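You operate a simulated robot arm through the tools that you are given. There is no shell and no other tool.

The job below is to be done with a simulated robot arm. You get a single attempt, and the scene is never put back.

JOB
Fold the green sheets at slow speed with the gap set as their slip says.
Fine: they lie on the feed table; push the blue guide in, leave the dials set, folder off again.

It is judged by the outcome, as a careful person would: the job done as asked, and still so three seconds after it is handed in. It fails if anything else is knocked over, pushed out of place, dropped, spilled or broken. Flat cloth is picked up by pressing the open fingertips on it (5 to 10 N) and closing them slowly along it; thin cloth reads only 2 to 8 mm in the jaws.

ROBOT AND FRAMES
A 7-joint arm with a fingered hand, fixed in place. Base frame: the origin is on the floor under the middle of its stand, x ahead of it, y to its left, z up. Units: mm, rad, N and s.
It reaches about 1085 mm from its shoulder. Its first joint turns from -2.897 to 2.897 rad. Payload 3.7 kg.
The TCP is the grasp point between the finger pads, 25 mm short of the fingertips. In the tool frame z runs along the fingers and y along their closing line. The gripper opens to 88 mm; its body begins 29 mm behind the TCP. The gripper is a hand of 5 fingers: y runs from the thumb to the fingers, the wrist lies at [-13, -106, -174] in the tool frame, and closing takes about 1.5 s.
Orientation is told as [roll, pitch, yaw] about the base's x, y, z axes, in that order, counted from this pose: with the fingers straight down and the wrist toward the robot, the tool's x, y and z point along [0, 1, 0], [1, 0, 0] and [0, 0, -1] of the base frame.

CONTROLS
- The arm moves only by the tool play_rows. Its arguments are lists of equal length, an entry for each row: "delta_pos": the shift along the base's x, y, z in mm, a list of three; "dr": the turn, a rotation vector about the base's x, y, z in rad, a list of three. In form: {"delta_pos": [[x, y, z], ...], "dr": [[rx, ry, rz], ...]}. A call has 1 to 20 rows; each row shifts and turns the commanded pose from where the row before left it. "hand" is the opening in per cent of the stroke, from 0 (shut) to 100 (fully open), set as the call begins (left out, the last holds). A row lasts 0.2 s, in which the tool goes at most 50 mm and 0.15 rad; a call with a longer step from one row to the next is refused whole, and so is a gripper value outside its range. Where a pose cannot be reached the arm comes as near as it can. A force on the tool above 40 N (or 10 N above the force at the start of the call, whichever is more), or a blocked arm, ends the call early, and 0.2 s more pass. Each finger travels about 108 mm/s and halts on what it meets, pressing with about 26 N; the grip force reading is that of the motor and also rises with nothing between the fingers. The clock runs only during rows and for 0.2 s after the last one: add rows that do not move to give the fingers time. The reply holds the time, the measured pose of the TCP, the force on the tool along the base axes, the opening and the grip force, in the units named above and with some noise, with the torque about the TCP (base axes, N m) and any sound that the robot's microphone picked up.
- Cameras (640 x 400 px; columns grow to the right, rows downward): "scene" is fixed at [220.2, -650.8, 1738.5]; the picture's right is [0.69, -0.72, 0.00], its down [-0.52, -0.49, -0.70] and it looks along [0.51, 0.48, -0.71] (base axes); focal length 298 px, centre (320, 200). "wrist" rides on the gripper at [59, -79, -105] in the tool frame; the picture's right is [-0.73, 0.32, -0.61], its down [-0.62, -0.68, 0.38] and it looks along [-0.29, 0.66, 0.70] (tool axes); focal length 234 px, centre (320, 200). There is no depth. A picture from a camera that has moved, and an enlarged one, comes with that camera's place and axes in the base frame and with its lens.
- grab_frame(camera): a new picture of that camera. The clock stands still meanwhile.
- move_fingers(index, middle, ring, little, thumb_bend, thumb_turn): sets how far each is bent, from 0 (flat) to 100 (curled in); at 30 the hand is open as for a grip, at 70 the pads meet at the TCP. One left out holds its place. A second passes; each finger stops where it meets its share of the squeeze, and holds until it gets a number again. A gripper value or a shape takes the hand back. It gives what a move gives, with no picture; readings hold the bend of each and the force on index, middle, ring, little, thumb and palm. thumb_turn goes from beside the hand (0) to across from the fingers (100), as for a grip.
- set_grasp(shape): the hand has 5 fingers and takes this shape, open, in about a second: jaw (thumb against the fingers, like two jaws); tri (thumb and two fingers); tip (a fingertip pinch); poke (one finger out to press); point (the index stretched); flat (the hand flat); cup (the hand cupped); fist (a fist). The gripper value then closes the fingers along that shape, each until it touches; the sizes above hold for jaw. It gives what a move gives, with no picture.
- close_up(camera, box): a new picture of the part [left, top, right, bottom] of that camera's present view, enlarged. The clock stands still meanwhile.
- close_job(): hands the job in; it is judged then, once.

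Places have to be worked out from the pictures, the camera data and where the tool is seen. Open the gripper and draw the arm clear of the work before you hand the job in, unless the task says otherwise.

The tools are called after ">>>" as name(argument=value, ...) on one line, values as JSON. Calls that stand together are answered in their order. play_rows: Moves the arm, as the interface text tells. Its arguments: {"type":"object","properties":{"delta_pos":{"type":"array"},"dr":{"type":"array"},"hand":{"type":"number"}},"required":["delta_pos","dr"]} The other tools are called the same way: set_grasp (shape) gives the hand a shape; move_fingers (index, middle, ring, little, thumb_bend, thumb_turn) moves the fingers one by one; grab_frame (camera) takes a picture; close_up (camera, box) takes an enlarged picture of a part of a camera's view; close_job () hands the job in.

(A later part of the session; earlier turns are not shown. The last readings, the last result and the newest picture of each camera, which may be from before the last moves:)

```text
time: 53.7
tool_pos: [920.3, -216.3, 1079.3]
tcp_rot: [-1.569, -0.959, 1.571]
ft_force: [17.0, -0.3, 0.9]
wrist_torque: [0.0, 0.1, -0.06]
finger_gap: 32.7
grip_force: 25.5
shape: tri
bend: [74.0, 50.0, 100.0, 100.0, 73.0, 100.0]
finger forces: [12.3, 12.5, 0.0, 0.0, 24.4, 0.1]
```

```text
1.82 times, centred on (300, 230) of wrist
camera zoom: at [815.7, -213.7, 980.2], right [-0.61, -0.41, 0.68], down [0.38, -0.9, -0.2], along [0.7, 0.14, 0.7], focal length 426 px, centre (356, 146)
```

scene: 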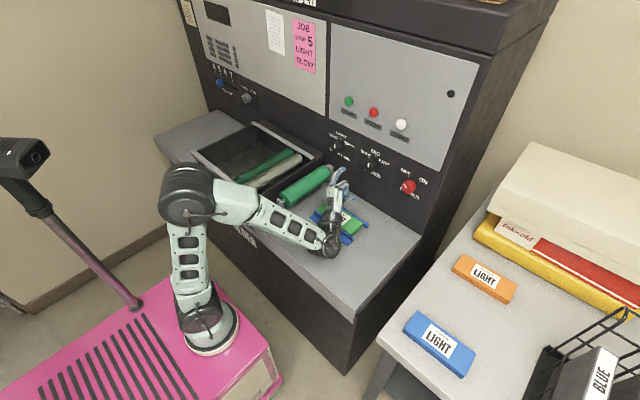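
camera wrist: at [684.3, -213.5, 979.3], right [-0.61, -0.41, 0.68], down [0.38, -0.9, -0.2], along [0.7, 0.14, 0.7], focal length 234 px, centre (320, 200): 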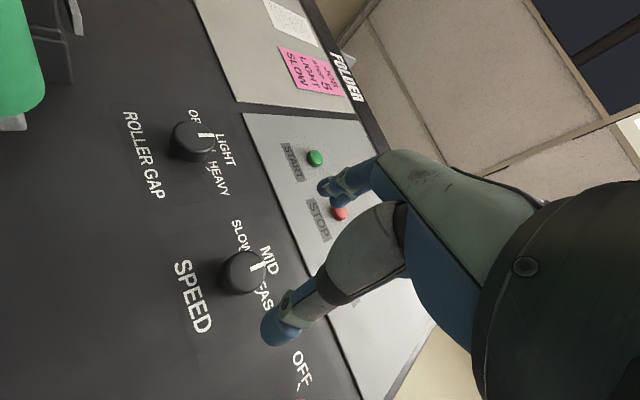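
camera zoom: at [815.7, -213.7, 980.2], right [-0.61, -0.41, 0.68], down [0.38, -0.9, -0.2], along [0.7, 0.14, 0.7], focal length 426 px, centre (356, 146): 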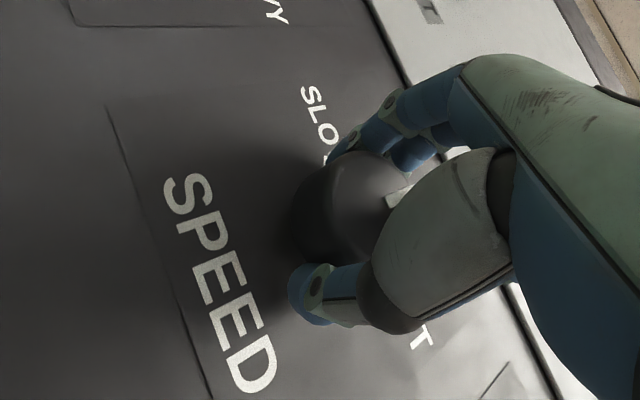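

The grip matches the earlier one. I turn counter-clockwise in 0.1 rad steps, first half.

>>> play_rows(delta_pos=[[0, 0, 0], [0, 0, 0], [0, 0, 0], [0, 0, 0], [0, 0, 0], [0, 0, 0], [0, 0, 0]], dr=[[-0.1, 0, 0], [-0.1, 0, 0], [-0.1, 0, 0], [-0.1, 0, 0], [-0.1, 0, 0], [-0.1, 0, 0], [0, 0, 0]])

>>> close_up(camera="scene", box=[280, 110, 420, 260])

```text
time: 55.3
tool_pos: [920.2, -216.9, 1079.3]
tcp_rot: [-1.573, -0.357, 1.571]
ft_force: [20.4, -2.7, 3.9]
wrist_torque: [-0.02, 0.02, -0.1]
finger_gap: 31.9
grip_force: 25.9
shape: tri
bend: [74.0, 50.0, 100.0, 100.0, 73.0, 100.0]
finger forces: [12.2, 13.5, 0.1, 0.0, 25.7, 0.1]
```

```text
2.67 times, centred on (350, 185) of scene
camera zoom: at [220.2, -650.8, 1738.5], right [0.69, -0.72, 0.0], down [-0.52, -0.49, -0.7], along [0.51, 0.48, -0.71], focal length 796 px, centre (240, 240)
```

zoom: 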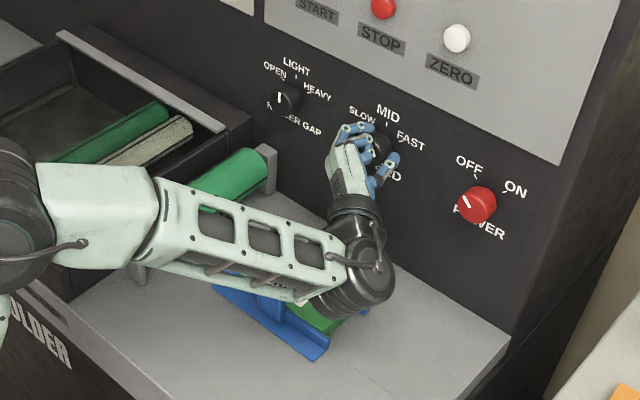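

It turns freely with the grip holding. I do the remaining 0.4 rad.

>>> play_rows(delta_pos=[[0, 0, 0], [0, 0, 0], [0, 0, 0], [0, 0, 0], [0, 0, 0]], dr=[[-0.1, 0, 0], [-0.1, 0, 0], [-0.1, 0, 0], [-0.1, 0, 0], [0, 0, 0]])

>>> close_up(camera="scene", box=[330, 120, 430, 210])

>>> close_up(camera="wrist", box=[180, 100, 420, 340])

```text
time: 56.5
tool_pos: [921.8, -216.6, 1078.8]
tcp_rot: [-1.571, 0.045, 1.57]
ft_force: [20.8, -3.5, 6.0]
wrist_torque: [0.03, -0.03, -0.18]
finger_gap: 31.1
grip_force: 26.4
shape: tri
bend: [74.0, 50.0, 100.0, 100.0, 73.0, 100.0]
finger forces: [11.7, 13.2, 0.0, 0.0, 28.0, 0.0]
```

```text
4.44 times, centred on (380, 165) of scene
camera zoom: at [220.2, -650.8, 1738.5], right [0.69, -0.72, 0.0], down [-0.52, -0.49, -0.7], along [0.51, 0.48, -0.71], focal length 1326 px, centre (53, 356)
```

zoom: 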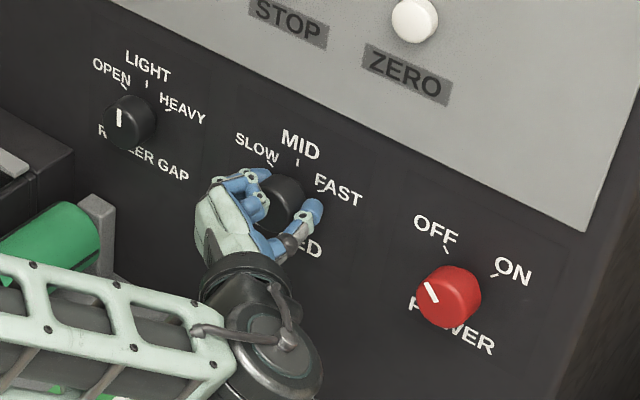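

```text
1.67 times, centred on (300, 220) of wrist
camera zoom: at [815.4, -298.2, 1023.4], right [-0.61, 0.35, 0.71], down [0.38, -0.65, 0.65], along [0.7, 0.67, 0.26], focal length 390 px, centre (353, 167)
```

zoom: 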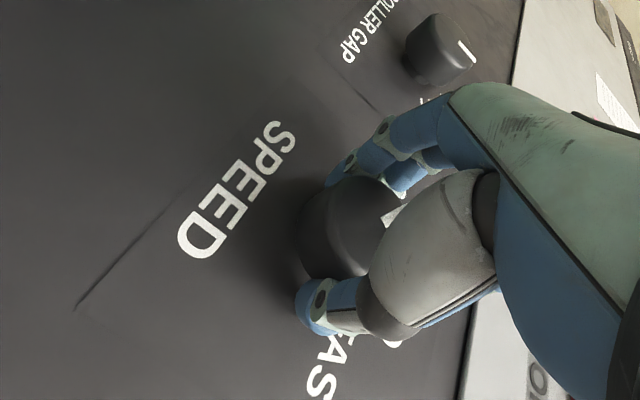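

A full ~1.0 rad was turned with no stop. I release, back straight out and inspect the mark.

>>> play_rows(delta_pos=[[0, 0, 0], [0, 0, 0], [0, 0, 0], [0, 0, 0], [0, 0, 0], [-10, 0, 0], [-20, 0, 0], [-25, 0, 0], [-25, 0, 0], [-25, 0, 0], [-25, 0, 0], [0, 0, 0]], dr=[[0, 0, 0], [0, 0, 0], [0, 0, 0], [0, 0, 0], [0, 0, 0], [0, 0, 0], [0, 0, 0], [0, 0, 0], [0, 0, 0], [0, 0, 0], [0, 0, 0], [0, 0, 0]], hand=100)

>>> close_up(camera="scene", box=[320, 120, 420, 210])

>>> grab_frame(camera="wrist")

```text
time: 59.1
tool_pos: [789.3, -215.5, 1078.9]
tcp_rot: [-1.572, 0.041, 1.571]
ft_force: [-0.5, -0.6, 0.3]
wrist_torque: [-0.03, -0.01, -0.01]
finger_gap: 87.4
grip_force: 0.0
shape: tri
bend: [30.0, 30.0, 99.0, 99.0, 30.0, 98.0]
finger forces: [0.0, 0.1, 0.0, 0.1, 0.1, 0.1]
```

```text
4.44 times, centred on (370, 165) of scene
camera zoom: at [220.2, -650.8, 1738.5], right [0.69, -0.72, 0.0], down [-0.52, -0.49, -0.7], along [0.51, 0.48, -0.71], focal length 1326 px, centre (98, 356)
```

zoom: 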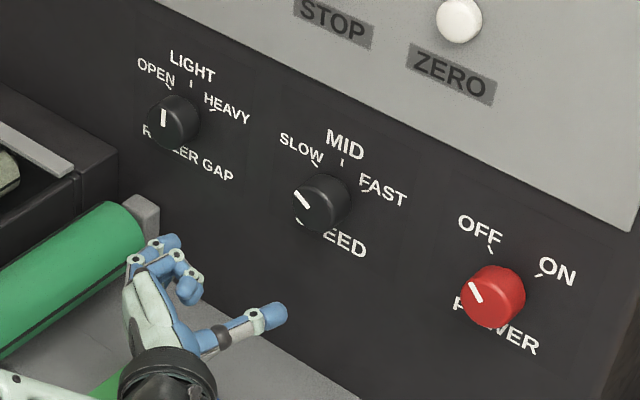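

```text
taken
camera wrist: at [683.7, -298.1, 1023.7], right [-0.61, 0.35, 0.71], down [0.38, -0.65, 0.65], along [0.7, 0.67, 0.26], focal length 234 px, centre (320, 200)
```

wrist: 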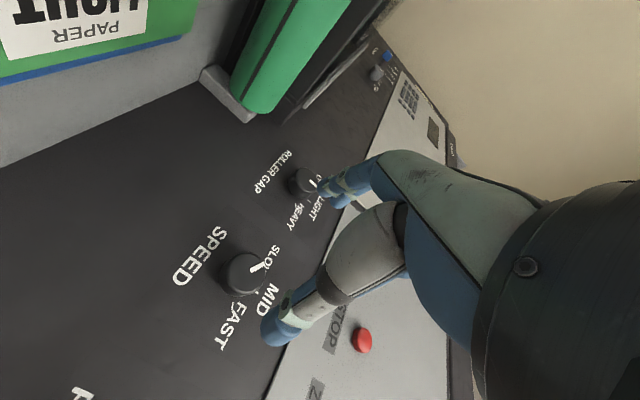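

The speed mark now points up-left toward SLOW. I zoom in to confirm the angle against the tick.

>>> close_up(camera="wrist", box=[190, 220, 310, 330])

>>> close_up(camera="scene", box=[335, 130, 415, 190])

```text
3.64 times, centred on (250, 275) of wrist
camera zoom: at [683.7, -298.1, 1023.7], right [-0.61, 0.35, 0.71], down [0.38, -0.65, 0.65], along [0.7, 0.67, 0.26], focal length 852 px, centre (574, -73)
```

zoom: 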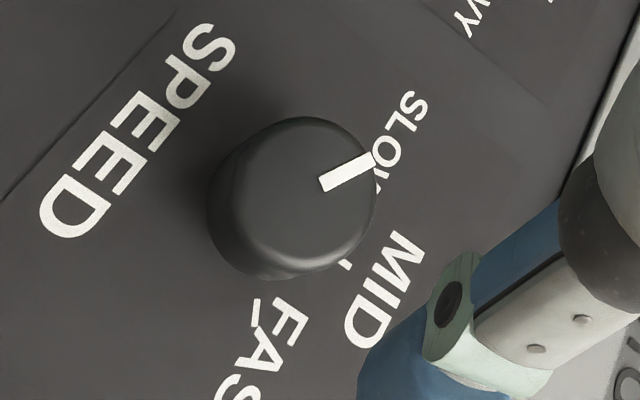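

```text
6.67 times, centred on (375, 160) of scene
camera zoom: at [220.2, -650.8, 1738.5], right [0.69, -0.72, 0.0], down [-0.52, -0.49, -0.7], along [0.51, 0.48, -0.71], focal length 1990 px, centre (-47, 467)
```

zoom: 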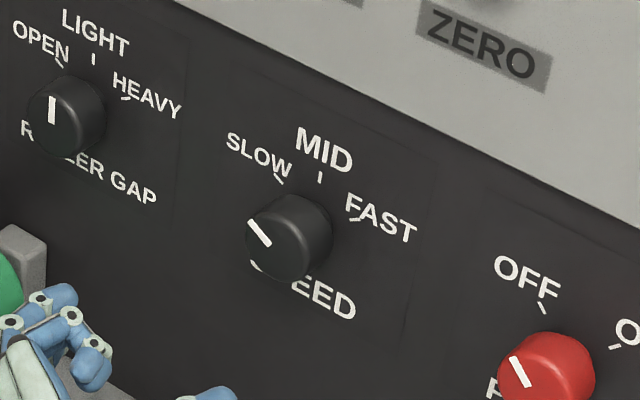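

The speed mark measures about 60° left of vertical, the same as the SLOW tick. Next is the red power knob, which should be at about (y −370, z 1078). I slide over in front of it.

>>> play_rows(delta_pos=[[0, -26, 0], [0, -26, 0], [0, -26, 0], [0, -26, 0], [0, -26, 0], [0, -24.5, 0], [0, 0, 0]], dr=[[0, 0, 0], [0, 0, 0], [0, 0, 0], [0, 0, 0], [0, 0, 0], [0, 0, 0], [0, 0, 0]])

>>> grab_frame(camera="wrist")

>>> grab_frame(camera="scene")

```text
time: 60.7
tool_pos: [787.6, -372.9, 1078.7]
tcp_rot: [-1.573, 0.045, 1.57]
ft_force: [-0.2, 0.1, 0.3]
wrist_torque: [-0.02, 0.02, 0.03]
finger_gap: 87.6
grip_force: 0.1
shape: tri
bend: [30.0, 30.0, 99.0, 99.0, 30.0, 98.0]
finger forces: [0.1, 0.0, 0.0, 0.0, 0.0, 0.0]
```

```text
taken
camera wrist: at [684.2, -452.6, 1023.6], right [-0.61, 0.35, 0.71], down [0.38, -0.65, 0.65], along [0.7, 0.67, 0.26], focal length 234 px, centre (320, 200)
```

wrist: 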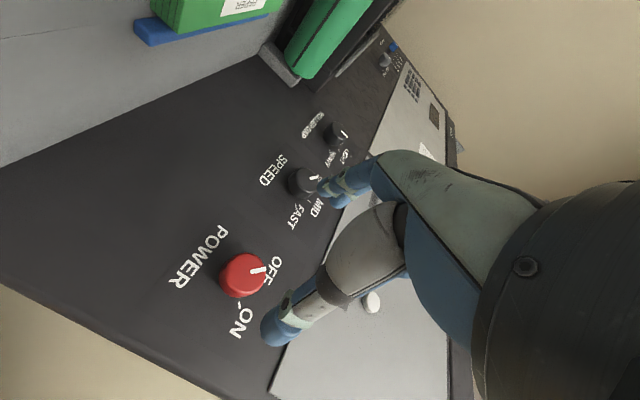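

```text
taken
```

scene: 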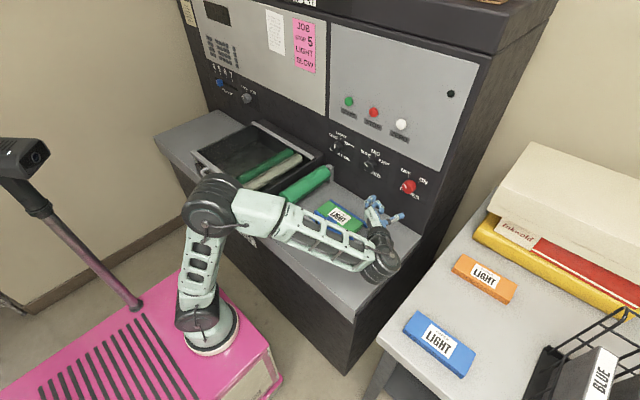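

>>> close_up(camera="wrist", box=[160, 210, 300, 350])

```text
2.86 times, centred on (230, 280) of wrist
camera zoom: at [684.2, -452.6, 1023.6], right [-0.61, 0.35, 0.71], down [0.38, -0.65, 0.65], along [0.7, 0.67, 0.26], focal length 669 px, centre (577, -29)
```

zoom: 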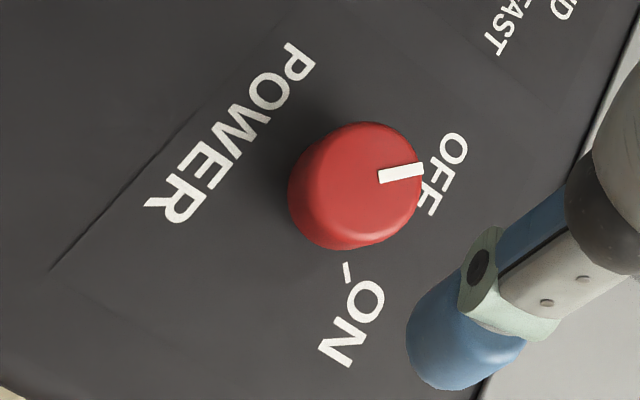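

The red knob's centre at about (−370.5, 1079) is right on the tool axis, with the mark about 44° left (OFF) and the ON tick about 40° right. I advance onto it.

>>> play_rows(delta_pos=[[20, 0, 0], [20, 0, 0], [20, 0, 0], [20, 0, 0], [15, 0, 0], [12, 0, 0], [8, 0, 0], [6, 0, 0], [5, 0, 0], [4, 0, 0], [0, 0, 0]], dr=[[0, 0, 0], [0, 0, 0], [0, 0, 0], [0, 0, 0], [0, 0, 0], [0, 0, 0], [0, 0, 0], [0, 0, 0], [0, 0, 0], [0, 0, 0], [0, 0, 0]])

>>> close_up(camera="wrist", box=[180, 120, 420, 340])

>>> close_up(camera="scene", box=[330, 120, 470, 280])

```text
time: 63.1
tool_pos: [920.0, -371.0, 1078.8]
tcp_rot: [-1.573, 0.041, 1.57]
ft_force: [0.6, 0.5, 0.0]
wrist_torque: [0.04, 0.02, -0.01]
finger_gap: 87.7
grip_force: 0.0
shape: tri
bend: [30.0, 30.0, 99.0, 99.0, 30.0, 98.0]
finger forces: [0.1, 0.0, 0.0, 0.1, 0.0, 0.0]
```

```text
1.82 times, centred on (300, 230) of wrist
camera zoom: at [814.9, -452.2, 1023.3], right [-0.61, 0.35, 0.71], down [0.38, -0.65, 0.65], along [0.7, 0.67, 0.26], focal length 426 px, centre (356, 146)
```

zoom: 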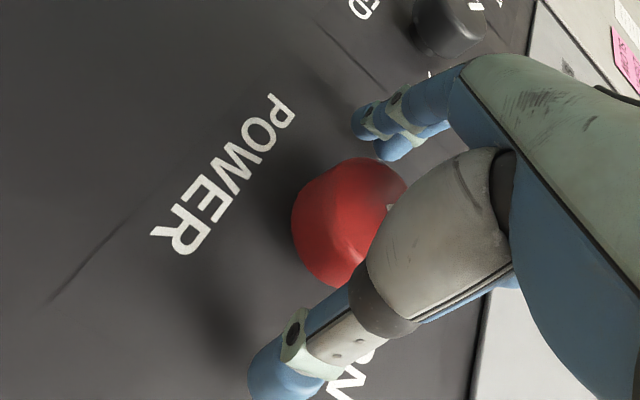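

```text
2.50 times, centred on (400, 200) of scene
camera zoom: at [220.2, -650.8, 1738.5], right [0.69, -0.72, 0.0], down [-0.52, -0.49, -0.7], along [0.51, 0.48, -0.71], focal length 746 px, centre (120, 200)
```

zoom: 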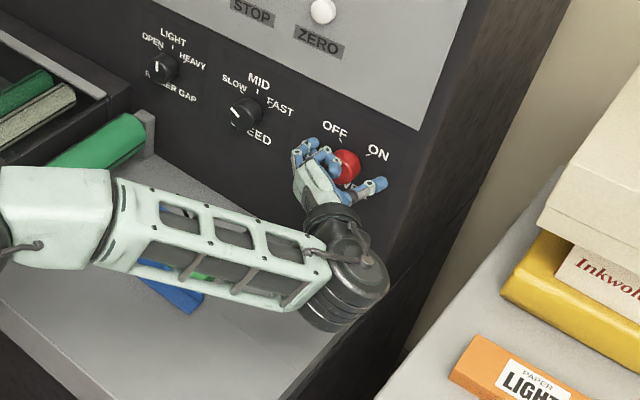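

The power knob is straddled. I close the grip on it.

>>> play_rows(delta_pos=[[0, 0, 0], [0, 0, 0], [0, 0, 0], [0, 0, 0], [0, 0, 0], [0, 0, 0], [0, 0, 0], [0, 0, 0]], dr=[[0, 0, 0], [0, 0, 0], [0, 0, 0], [0, 0, 0], [0, 0, 0], [0, 0, 0], [0, 0, 0], [0, 0, 0]], hand=0)

>>> play_rows(delta_pos=[[0, 0, 0], [0, 0, 0], [0, 0, 0], [0, 0, 0], [0, 0, 0], [0, 0, 0], [0, 0, 0], [0, 0, 0], [0, 0, 0]], dr=[[0.1, 0, 0], [0.1, 0, 0], [0.1, 0, 0], [0.1, 0, 0], [0.1, 0, 0], [0.1, 0, 0], [0.1, 0, 0], [0.1, 0, 0], [0, 0, 0]])

>>> close_up(camera="scene", box=[330, 120, 470, 280])

>>> close_up(camera="wrist", box=[180, 120, 420, 340])

```text
time: 64.9
tool_pos: [919.1, -371.4, 1077.9]
tcp_rot: [-1.571, 0.041, 1.57]
ft_force: [15.9, -0.8, 0.4]
wrist_torque: [-0.02, 0.03, -0.11]
finger_gap: 33.0
grip_force: 26.1
shape: tri
bend: [74.0, 50.0, 100.0, 100.0, 72.0, 100.0]
finger forces: [12.3, 12.4, 0.1, 0.0, 23.9, 0.0]
```

```text
time: 66.9
tool_pos: [920.8, -370.7, 1078.0]
tcp_rot: [-1.57, -0.761, 1.569]
ft_force: [16.3, 6.7, -1.1]
wrist_torque: [-0.03, 0.11, 0.03]
finger_gap: 32.0
grip_force: 26.0
shape: tri
bend: [74.0, 50.0, 100.0, 100.0, 73.0, 100.0]
finger forces: [14.6, 13.2, 0.0, 0.0, 23.3, 0.0]
```

```text
2.50 times, centred on (400, 200) of scene
camera zoom: at [220.2, -650.8, 1738.5], right [0.69, -0.72, 0.0], down [-0.52, -0.49, -0.7], along [0.51, 0.48, -0.71], focal length 746 px, centre (120, 200)
```

zoom: 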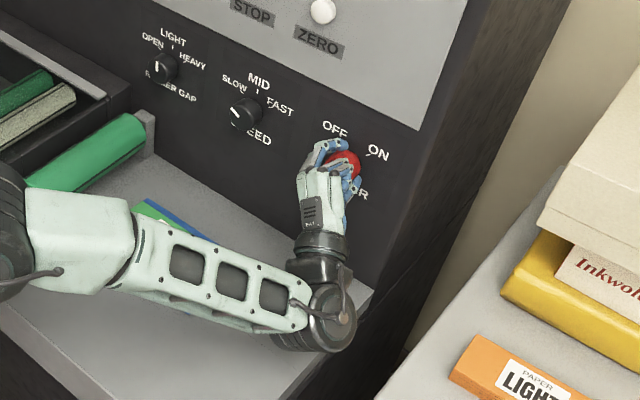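

```text
1.82 times, centred on (300, 230) of wrist
camera zoom: at [815.5, -387.6, 981.5], right [-0.61, -0.27, 0.75], down [0.38, -0.92, -0.02], along [0.7, 0.28, 0.66], focal length 426 px, centre (356, 146)
```

zoom: 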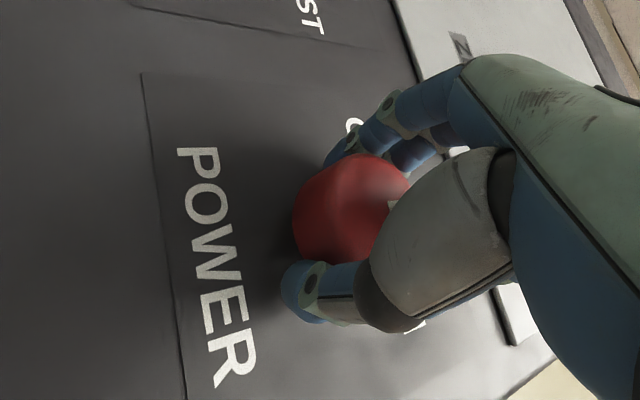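

It turns cleanly (0.8 rad so far) and the hand is well above the bench. I continue toward ON.

>>> play_rows(delta_pos=[[0, 0, 0], [0, 0, 0], [0, 0, 0], [0, 0, 0], [0, 0, 0]], dr=[[0.1, 0, 0], [0.1, 0, 0], [0.1, 0, 0], [0.1, 0, 0], [0, 0, 0]])

>>> close_up(camera="scene", box=[330, 70, 470, 280])

```text
time: 68.1
tool_pos: [920.6, -371.2, 1079.5]
tcp_rot: [-1.573, -1.156, 1.573]
ft_force: [17.0, 6.3, 0.4]
wrist_torque: [0.01, 0.13, 0.07]
finger_gap: 32.0
grip_force: 26.2
shape: tri
bend: [74.0, 50.0, 100.0, 100.0, 73.0, 100.0]
finger forces: [14.7, 12.8, 0.0, 0.1, 23.6, 0.0]
```

```text
1.90 times, centred on (400, 175) of scene
camera zoom: at [220.2, -650.8, 1738.5], right [0.69, -0.72, 0.0], down [-0.52, -0.49, -0.7], along [0.51, 0.48, -0.71], focal length 568 px, centre (168, 248)
```

zoom: 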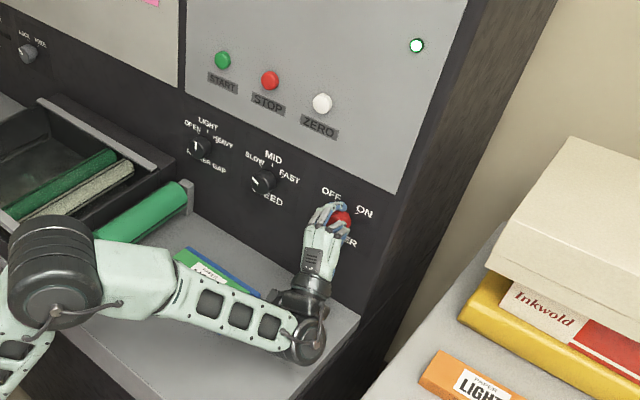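

The indicator lamp has lit: the folder is on. I turn the last bit so the mark actually reaches the ON tick.

>>> play_rows(delta_pos=[[0, 0, 0], [0, 0, 0], [0, 0, 0], [0, 0, 0]], dr=[[0.1, 0, 0], [0.1, 0, 0], [0.07, 0, 0], [0, 0, 0]])

>>> close_up(camera="scene", box=[330, 70, 470, 280])

```text
time: 69.1
tool_pos: [921.0, -370.9, 1079.4]
tcp_rot: [-1.57, -1.427, 1.569]
ft_force: [17.5, 7.4, 1.9]
wrist_torque: [0.0, 0.1, 0.1]
finger_gap: 31.9
grip_force: 25.9
shape: tri
bend: [74.0, 50.0, 100.0, 100.0, 73.0, 99.0]
finger forces: [15.0, 12.5, 0.1, 0.0, 24.0, 0.0]
```

```text
1.90 times, centred on (400, 175) of scene
camera zoom: at [220.2, -650.8, 1738.5], right [0.69, -0.72, 0.0], down [-0.52, -0.49, -0.7], along [0.51, 0.48, -0.71], focal length 568 px, centre (168, 248)
```

zoom: 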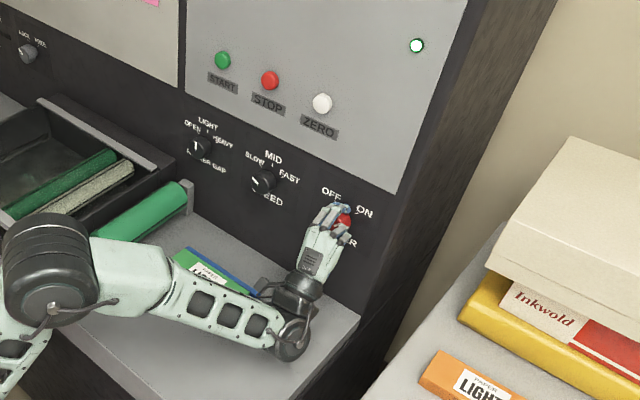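

I release the power knob and back out to check it.

>>> play_rows(delta_pos=[[0, 0, 0], [0, 0, 0], [0, 0, 0], [0, 0, 0], [0, 0, 0], [-10, 0, 0], [-20, 0, 0], [-25, 0, 0], [-25, 0, 0], [-25, 0, 0], [-25, 0, 0], [-20, 0, 5], [-20, 0, 5], [0, 0, 0]], dr=[[0, 0, 0], [0, 0, 0], [0, 0, 0], [0, 0, 0], [0, 0, 0], [0, 0, 0], [0, 0, 0], [0, 0, 0], [0, 0, 0], [0, 0, 0], [0, 0, 0], [0, 0, 0], [0, 0, 0], [0, 0, 0]], hand=100)

>>> close_up(camera="scene", box=[320, 70, 470, 210])

>>> grab_frame(camera="wrist")

>>> grab_frame(camera="scene")

```text
time: 72.1
tool_pos: [747.2, -370.5, 1090.2]
tcp_rot: [-1.576, -1.428, 1.575]
ft_force: [-0.3, -0.8, 0.5]
wrist_torque: [-0.01, 0.03, 0.03]
finger_gap: 87.7
grip_force: 0.0
shape: tri
bend: [30.0, 30.0, 99.0, 99.0, 30.0, 98.0]
finger forces: [0.0, 0.0, 0.1, 0.0, 0.1, 0.1]
```

```text
2.86 times, centred on (395, 140) of scene
camera zoom: at [220.2, -650.8, 1738.5], right [0.69, -0.72, 0.0], down [-0.52, -0.49, -0.7], along [0.51, 0.48, -0.71], focal length 853 px, centre (106, 371)
```

zoom: 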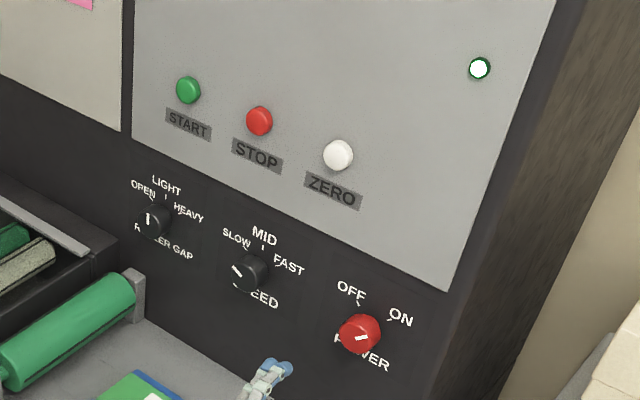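

```text
taken
camera wrist: at [643.8, -323.6, 1003.0], right [-0.61, -0.67, 0.42], down [0.38, -0.71, -0.58], along [0.7, -0.19, 0.69], focal length 234 px, centre (320, 200)
```

wrist: 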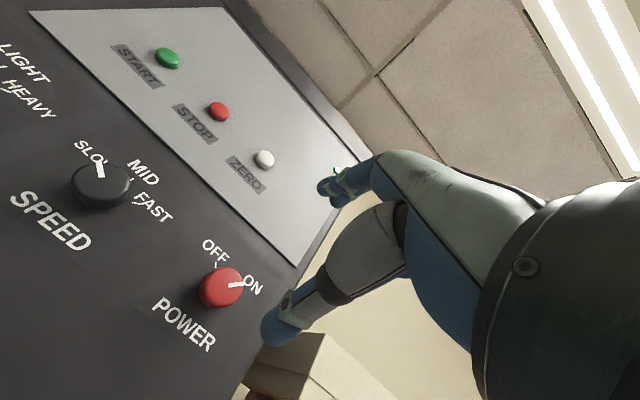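

```text
taken
```

scene: 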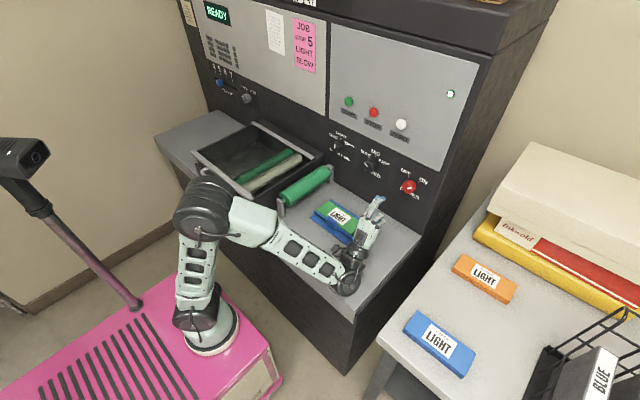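

The display reads READY and the power mark points to ON. Now START: I set the poke shape here in free space and see where the fingertip ends up.

>>> set_grasp(shape="poke")

>>> grab_frame(camera="wrist")

>>> close_up(camera="scene", box=[300, 150, 440, 310])

>>> close_up(camera="scene", box=[190, 0, 330, 110])

```text
time: 73.0
tool_pos: [749.1, -370.1, 1090.4]
tcp_rot: [-1.575, -1.428, 1.575]
ft_force: [-0.8, 0.1, 0.5]
wrist_torque: [0.02, 0.02, 0.01]
finger_gap: 0.0
grip_force: 0.0
shape: poke
bend: [70.0, 70.0, 99.0, 99.0, 100.0, 100.0]
finger forces: [0.1, 0.1, 0.0, 0.1, 0.1, 0.0]
```

```text
taken
camera wrist: at [644.1, -323.6, 1003.0], right [-0.61, -0.67, 0.42], down [0.38, -0.71, -0.59], along [0.7, -0.19, 0.69], focal length 234 px, centre (320, 200)
```

wrist: 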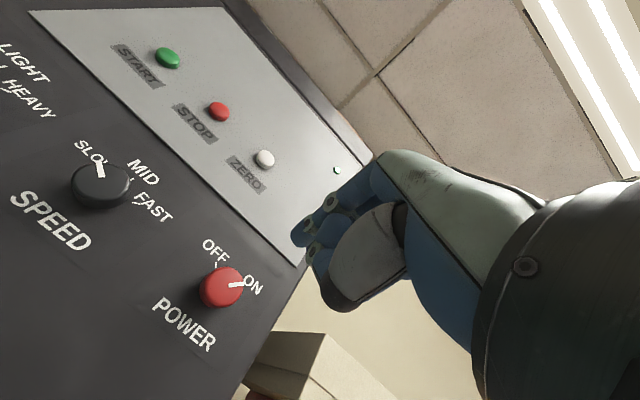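

```text
2.50 times, centred on (370, 230) of scene
camera zoom: at [220.2, -650.8, 1738.5], right [0.69, -0.72, 0.0], down [-0.52, -0.49, -0.7], along [0.51, 0.48, -0.71], focal length 746 px, centre (195, 125)
```

zoom: 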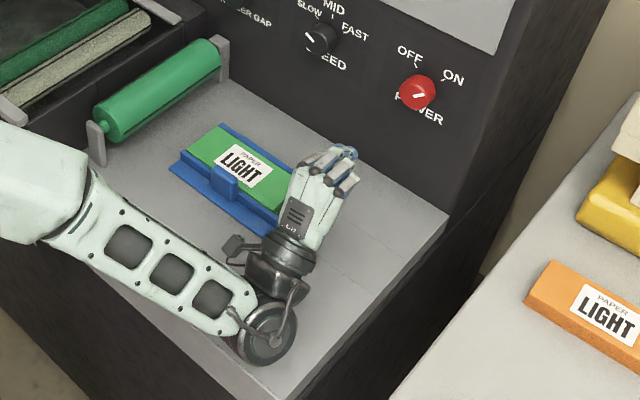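

```text
3.64 times, centred on (260, 55) of scene
camera zoom: at [220.2, -650.8, 1738.5], right [0.69, -0.72, 0.0], down [-0.52, -0.49, -0.7], along [0.51, 0.48, -0.71], focal length 1085 px, centre (538, 727)
```

zoom: 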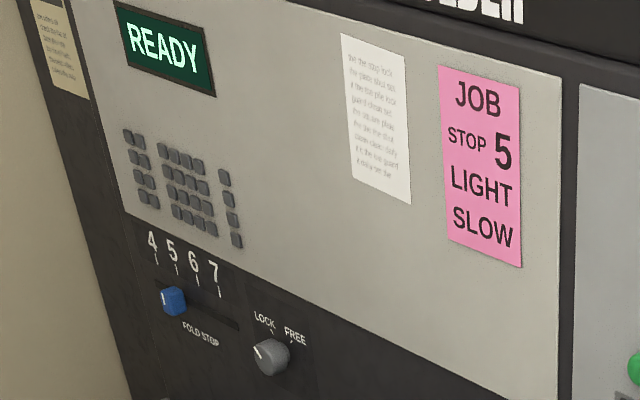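

READY is displayed, the lamp is lit and the fold stop still reads 5. In poke, the index and middle tips lie on the tool axis. START is at about (947, −91, 1270), so I move in front of it, keeping well back.

>>> play_rows(delta_pos=[[0, 35, 22.5], [0, 35, 22.5], [0, 35, 22.5], [0, 35, 22.5], [0, 35, 22.5], [0, 35, 22.5], [0, 35, 22.5], [0, 34, 22.5], [20, 0, 0], [20, 0, 0], [20, 0, 0], [20, 0, 0], [0, 0, 0]], dr=[[0, 0, 0], [0, 0, 0], [0, 0, 0], [0, 0, 0], [0, 0, 0], [0, 0, 0], [0, 0, 0], [0, 0, 0], [0, 0, 0], [0, 0, 0], [0, 0, 0], [0, 0, 0], [0, 0, 0]])

>>> grab_frame(camera="wrist")

>>> close_up(camera="scene", box=[260, 60, 440, 220])

```text
time: 75.8
tool_pos: [830.1, -90.7, 1268.6]
tcp_rot: [-1.576, -1.429, 1.574]
ft_force: [0.2, -0.1, -0.3]
wrist_torque: [0.02, 0.0, -0.02]
finger_gap: 0.0
grip_force: 0.1
shape: poke
bend: [70.0, 70.0, 99.0, 99.0, 100.0, 100.0]
finger forces: [0.1, 0.0, 0.0, 0.0, 0.0, 0.0]
```

```text
taken
camera wrist: at [725.0, -44.5, 1181.9], right [-0.61, -0.67, 0.42], down [0.38, -0.71, -0.59], along [0.7, -0.19, 0.69], focal length 234 px, centre (320, 200)
```

wrist: 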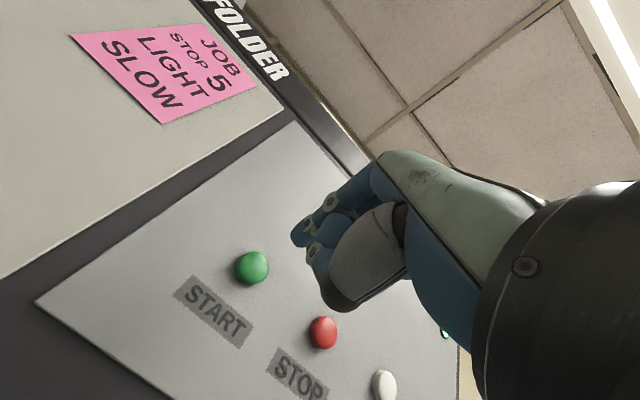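

```text
2.50 times, centred on (350, 140) of scene
camera zoom: at [220.2, -650.8, 1738.5], right [0.69, -0.72, 0.0], down [-0.52, -0.49, -0.7], along [0.51, 0.48, -0.71], focal length 746 px, centre (245, 350)
```

zoom: 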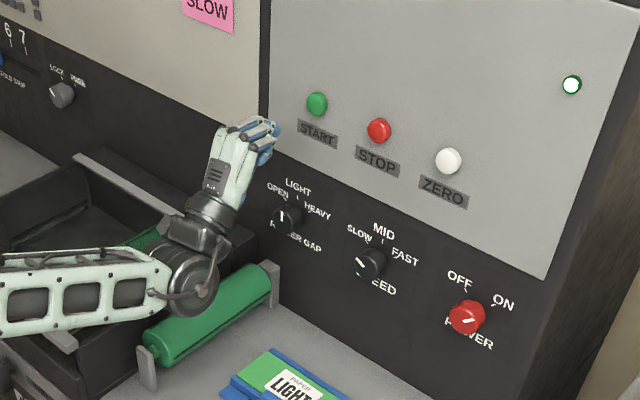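

The tool axis passes within 2–3 mm of the START button's centre. I move up close first.

>>> play_rows(delta_pos=[[15, 0, 0.5], [15, 0, 0.5], [12, 0, 0], [10, 0, 0], [8, 0, 0], [5, 0, 0], [0, 0, 0]], dr=[[0, 0, 0], [0, 0, 0], [0, 0, 0], [0, 0, 0], [0, 0, 0], [0, 0, 0], [0, 0, 0]])

>>> close_up(camera="wrist", box=[200, 150, 400, 330])

>>> close_up(camera="scene", box=[300, 70, 400, 160])

```text
time: 77.4
tool_pos: [894.9, -92.5, 1269.8]
tcp_rot: [-1.574, -1.427, 1.575]
ft_force: [-0.5, -0.5, 0.8]
wrist_torque: [0.0, 0.01, 0.0]
finger_gap: 0.0
grip_force: 0.1
shape: poke
bend: [70.0, 70.0, 99.0, 99.0, 100.0, 100.0]
finger forces: [0.0, 0.0, 0.1, 0.0, 0.0, 0.1]
```

```text
2.22 times, centred on (300, 240) of wrist
camera zoom: at [789.9, -45.0, 1183.3], right [-0.61, -0.67, 0.42], down [0.38, -0.71, -0.58], along [0.7, -0.19, 0.69], focal length 520 px, centre (364, 111)
```

zoom: 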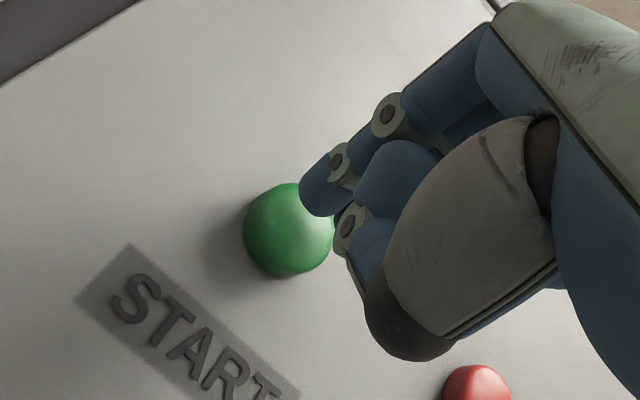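

```text
4.44 times, centred on (350, 115) of scene
camera zoom: at [220.2, -650.8, 1738.5], right [0.69, -0.72, 0.0], down [-0.52, -0.49, -0.7], along [0.51, 0.48, -0.71], focal length 1326 px, centre (187, 578)
```

zoom: 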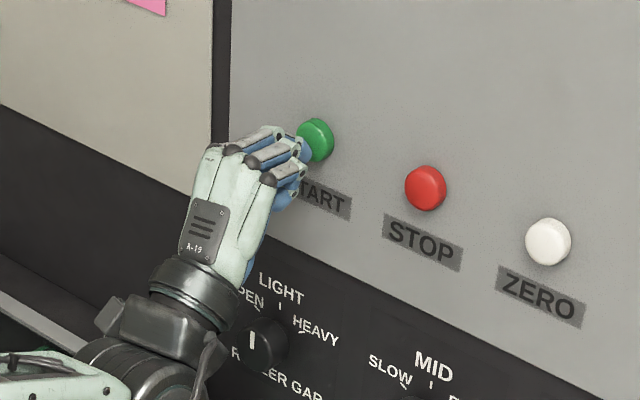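

Well aligned; the tips are about 20–25 mm short of the button. I advance slowly until contact.

>>> play_rows(delta_pos=[[3, 0, 0], [3, 0, 0], [3, 0, 0], [3, 0, 0], [2, 0, 0], [2, 0, 0], [0, 0, 0]], dr=[[0, 0, 0], [0, 0, 0], [0, 0, 0], [0, 0, 0], [0, 0, 0], [0, 0, 0], [0, 0, 0]])

>>> close_up(camera="wrist", box=[200, 150, 400, 330])

```text
time: 79.0
tool_pos: [909.1, -92.4, 1270.2]
tcp_rot: [-1.575, -1.426, 1.575]
ft_force: [-0.2, -0.4, -0.5]
wrist_torque: [0.03, 0.0, -0.02]
finger_gap: 0.3
grip_force: 0.1
shape: poke
bend: [70.0, 70.0, 99.0, 99.0, 100.0, 100.0]
finger forces: [0.1, 1.0, 0.0, 0.0, 0.0, 0.0]
```

```text
2.22 times, centred on (300, 240) of wrist
camera zoom: at [805.8, -45.2, 1183.7], right [-0.61, -0.67, 0.42], down [0.38, -0.71, -0.58], along [0.7, -0.19, 0.69], focal length 520 px, centre (364, 111)
```

zoom: 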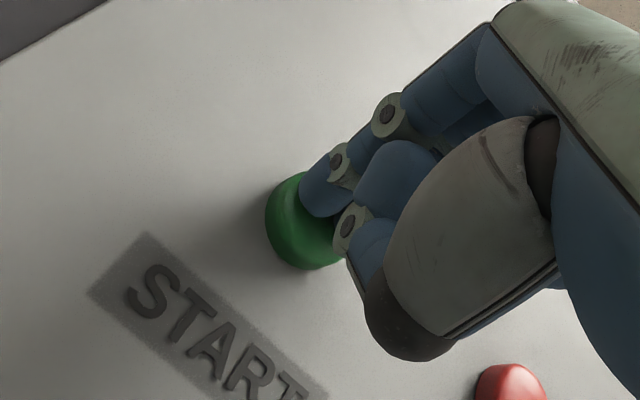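

The middle fingertip just touches the button (1 N). I press on by a few millimetres.

>>> play_rows(delta_pos=[[1.5, 0, 0], [1.5, 0, 0], [1.5, 0, 0], [1.5, 0, 0]], dr=[[0, 0, 0], [0, 0, 0], [0, 0, 0], [0, 0, 0]])

>>> close_up(camera="scene", box=[180, 0, 380, 140])

>>> close_up(camera="wrist", box=[200, 150, 400, 330])

```text
time: 80.0
tool_pos: [916.3, -92.5, 1270.8]
tcp_rot: [-1.583, -1.428, 1.581]
ft_force: [-11.5, -1.2, 0.3]
wrist_torque: [0.03, 0.03, 0.0]
finger_gap: 0.1
grip_force: 0.1
shape: poke
bend: [70.0, 70.0, 99.0, 99.0, 100.0, 100.0]
finger forces: [4.2, 6.6, 0.0, 0.0, 0.1, 0.1]
heard: click
```

```text
2.86 times, centred on (280, 70) of scene
camera zoom: at [220.2, -650.8, 1738.5], right [0.69, -0.72, 0.0], down [-0.52, -0.49, -0.7], along [0.51, 0.48, -0.71], focal length 853 px, centre (434, 571)
```

zoom: 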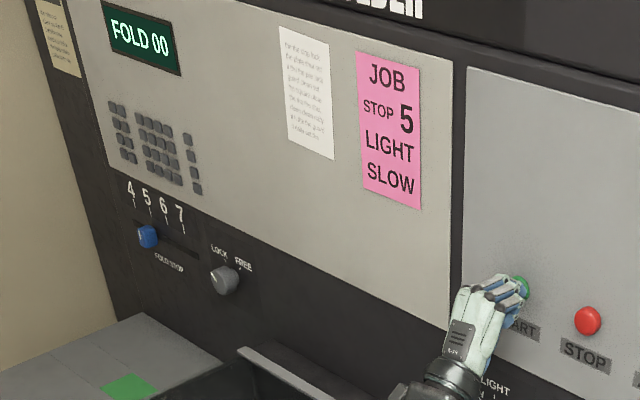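

```text
2.22 times, centred on (300, 240) of wrist
camera zoom: at [810.8, -45.0, 1183.9], right [-0.61, -0.67, 0.42], down [0.38, -0.71, -0.58], along [0.69, -0.19, 0.69], focal length 520 px, centre (364, 111)
```

zoom: 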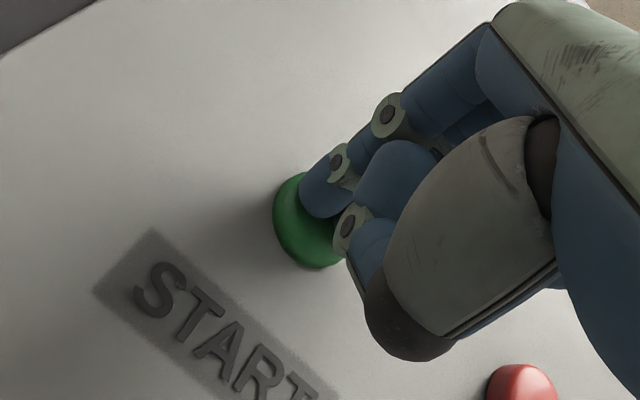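

A click was heard and the display shows "FOLD 00": folding has begun. I back off the button and keep the hand clear while it runs.

>>> play_rows(delta_pos=[[-3, 0, 0], [-5, 0, 0], [-10, 0, 0], [-20, 0, 0], [-20, 0, 0], [-20, 0, 0], [-20, 0, 0], [0, 0, 0]], dr=[[0, 0, 0], [0, 0, 0], [0, 0, 0], [0, 0, 0], [0, 0, 0], [0, 0, 0], [0, 0, 0], [0, 0, 0]])

>>> grab_frame(camera="scene")

>>> close_up(camera="scene", box=[180, 0, 340, 120])

```text
time: 81.8
tool_pos: [818.5, -92.1, 1269.6]
tcp_rot: [-1.576, -1.428, 1.574]
ft_force: [-0.2, 0.4, -0.4]
wrist_torque: [0.0, 0.0, 0.0]
finger_gap: 0.0
grip_force: 0.2
shape: poke
bend: [70.0, 70.0, 99.0, 99.0, 100.0, 100.0]
finger forces: [0.1, 0.1, 0.0, 0.0, 0.0, 0.0]
```

```text
taken
```

scene: 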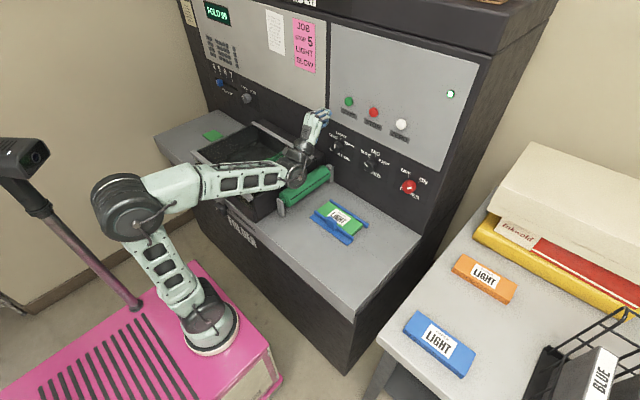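

```text
3.33 times, centred on (260, 60) of scene
camera zoom: at [220.2, -650.8, 1738.5], right [0.69, -0.72, 0.0], down [-0.52, -0.49, -0.7], along [0.51, 0.48, -0.71], focal length 995 px, centre (520, 667)
```

zoom: 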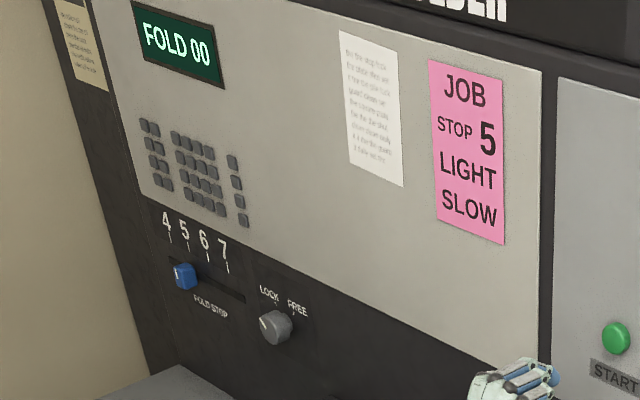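

A green folded sheet is coming out on the left bench and the display still counts. While it runs I move the hand back toward the power knob, staying well clear of the paper path.

>>> play_rows(delta_pos=[[-15, -25, -10], [-15, -25, -10], [-15, -25, -10], [-15, -25, -10], [-5, -25, -20], [0, -25, -20], [0, -25, -20], [0, -25, -20], [0, -25, -20], [0, -25, -20], [0, -25, -20], [0, -4, -10], [0, 0, 0]], dr=[[0, 0, 0], [0, 0, 0], [0, 0, 0], [0, 0, 0], [0, 0, 0], [0, 0, 0], [0, 0, 0], [0, 0, 0], [0, 0, 0], [0, 0, 0], [0, 0, 0], [0, 0, 0], [0, 0, 0]])

>>> grab_frame(camera="scene")

>>> close_up(camera="scene", box=[140, 0, 300, 160])

```text
time: 84.6
tool_pos: [753.6, -372.4, 1081.2]
tcp_rot: [-1.577, -1.427, 1.575]
ft_force: [-0.1, -0.6, 0.0]
wrist_torque: [-0.02, 0.03, 0.0]
finger_gap: 0.0
grip_force: 0.1
shape: poke
bend: [70.0, 70.0, 99.0, 99.0, 100.0, 100.0]
finger forces: [0.1, 0.0, 0.0, 0.0, 0.1, 0.0]
```

```text
taken
```

scene: 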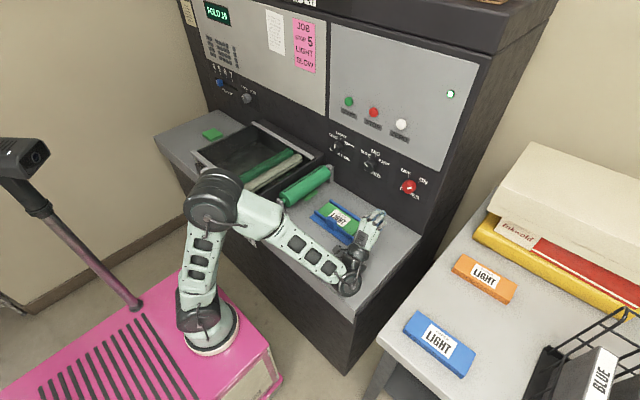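

```text
2.50 times, centred on (220, 80) of scene
camera zoom: at [220.2, -650.8, 1738.5], right [0.69, -0.72, 0.0], down [-0.52, -0.49, -0.7], along [0.51, 0.48, -0.71], focal length 746 px, centre (570, 500)
```

zoom: 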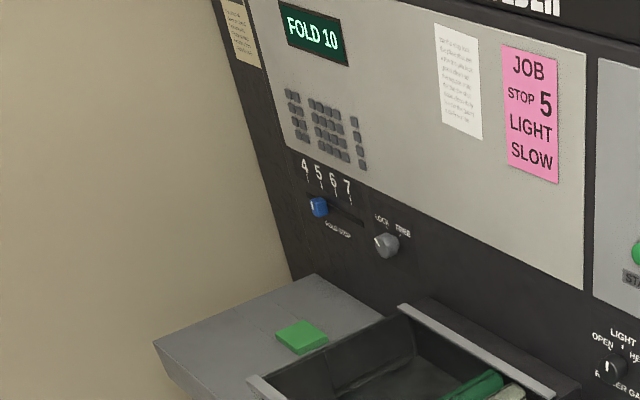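

The display now shows FOLD 10. I set the tri shape again and wait for it to finish.

>>> set_grasp(shape="tri")

>>> play_rows(delta_pos=[[0, 0, 0], [0, 0, 0], [0, 0, 0], [0, 0, 0], [0, 0, 0], [0, 0, 0], [0, 0, 0], [0, 0, 0], [0, 0, 0], [0, 0, 0], [0, 0, 0], [0, 0, 0], [0, 0, 0], [0, 0, 0], [0, 0, 0], [0, 0, 0], [0, 0, 0], [0, 0, 0], [0, 0, 0], [0, 0, 0]], dr=[[0, 0, 0], [0, 0, 0], [0, 0, 0], [0, 0, 0], [0, 0, 0], [0, 0, 0], [0, 0, 0], [0, 0, 0], [0, 0, 0], [0, 0, 0], [0, 0, 0], [0, 0, 0], [0, 0, 0], [0, 0, 0], [0, 0, 0], [0, 0, 0], [0, 0, 0], [0, 0, 0], [0, 0, 0], [0, 0, 0]])

>>> close_up(camera="scene", box=[140, 0, 300, 160])

>>> close_up(camera="scene", box=[260, 120, 440, 280])

```text
time: 85.5
tool_pos: [754.1, -370.5, 1080.1]
tcp_rot: [-1.575, -1.427, 1.574]
ft_force: [-0.4, -0.7, 0.7]
wrist_torque: [-0.01, 0.03, 0.03]
finger_gap: 87.8
grip_force: 0.1
shape: tri
bend: [30.0, 30.0, 99.0, 99.0, 30.0, 98.0]
finger forces: [0.0, 0.0, 0.1, 0.0, 0.0, 0.1]
```

```text
time: 89.7
tool_pos: [754.9, -372.0, 1079.3]
tcp_rot: [-1.575, -1.427, 1.574]
ft_force: [0.1, -0.3, 0.3]
wrist_torque: [0.02, 0.01, -0.02]
finger_gap: 88.0
grip_force: 0.0
shape: tri
bend: [30.0, 30.0, 99.0, 99.0, 30.0, 98.0]
finger forces: [0.0, 0.0, 0.0, 0.0, 0.0, 0.0]
```

```text
2.50 times, centred on (220, 80) of scene
camera zoom: at [220.2, -650.8, 1738.5], right [0.69, -0.72, 0.0], down [-0.52, -0.49, -0.7], along [0.51, 0.48, -0.71], focal length 746 px, centre (570, 500)
```

zoom: 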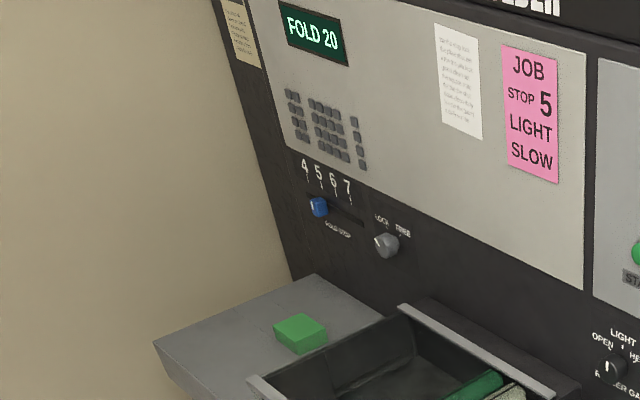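

```text
2.50 times, centred on (350, 200) of scene
camera zoom: at [220.2, -650.8, 1738.5], right [0.69, -0.72, 0.0], down [-0.52, -0.49, -0.7], along [0.51, 0.48, -0.71], focal length 746 px, centre (245, 200)
```

zoom: 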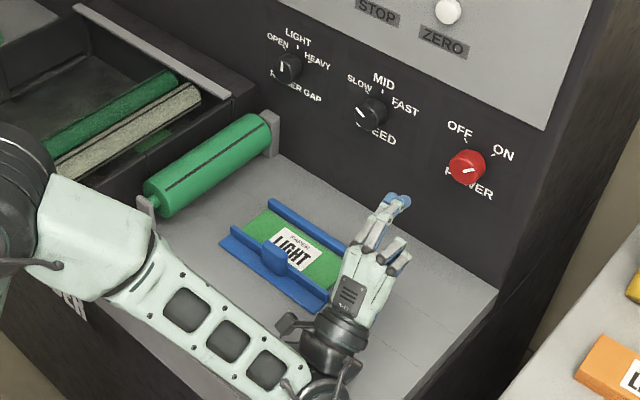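

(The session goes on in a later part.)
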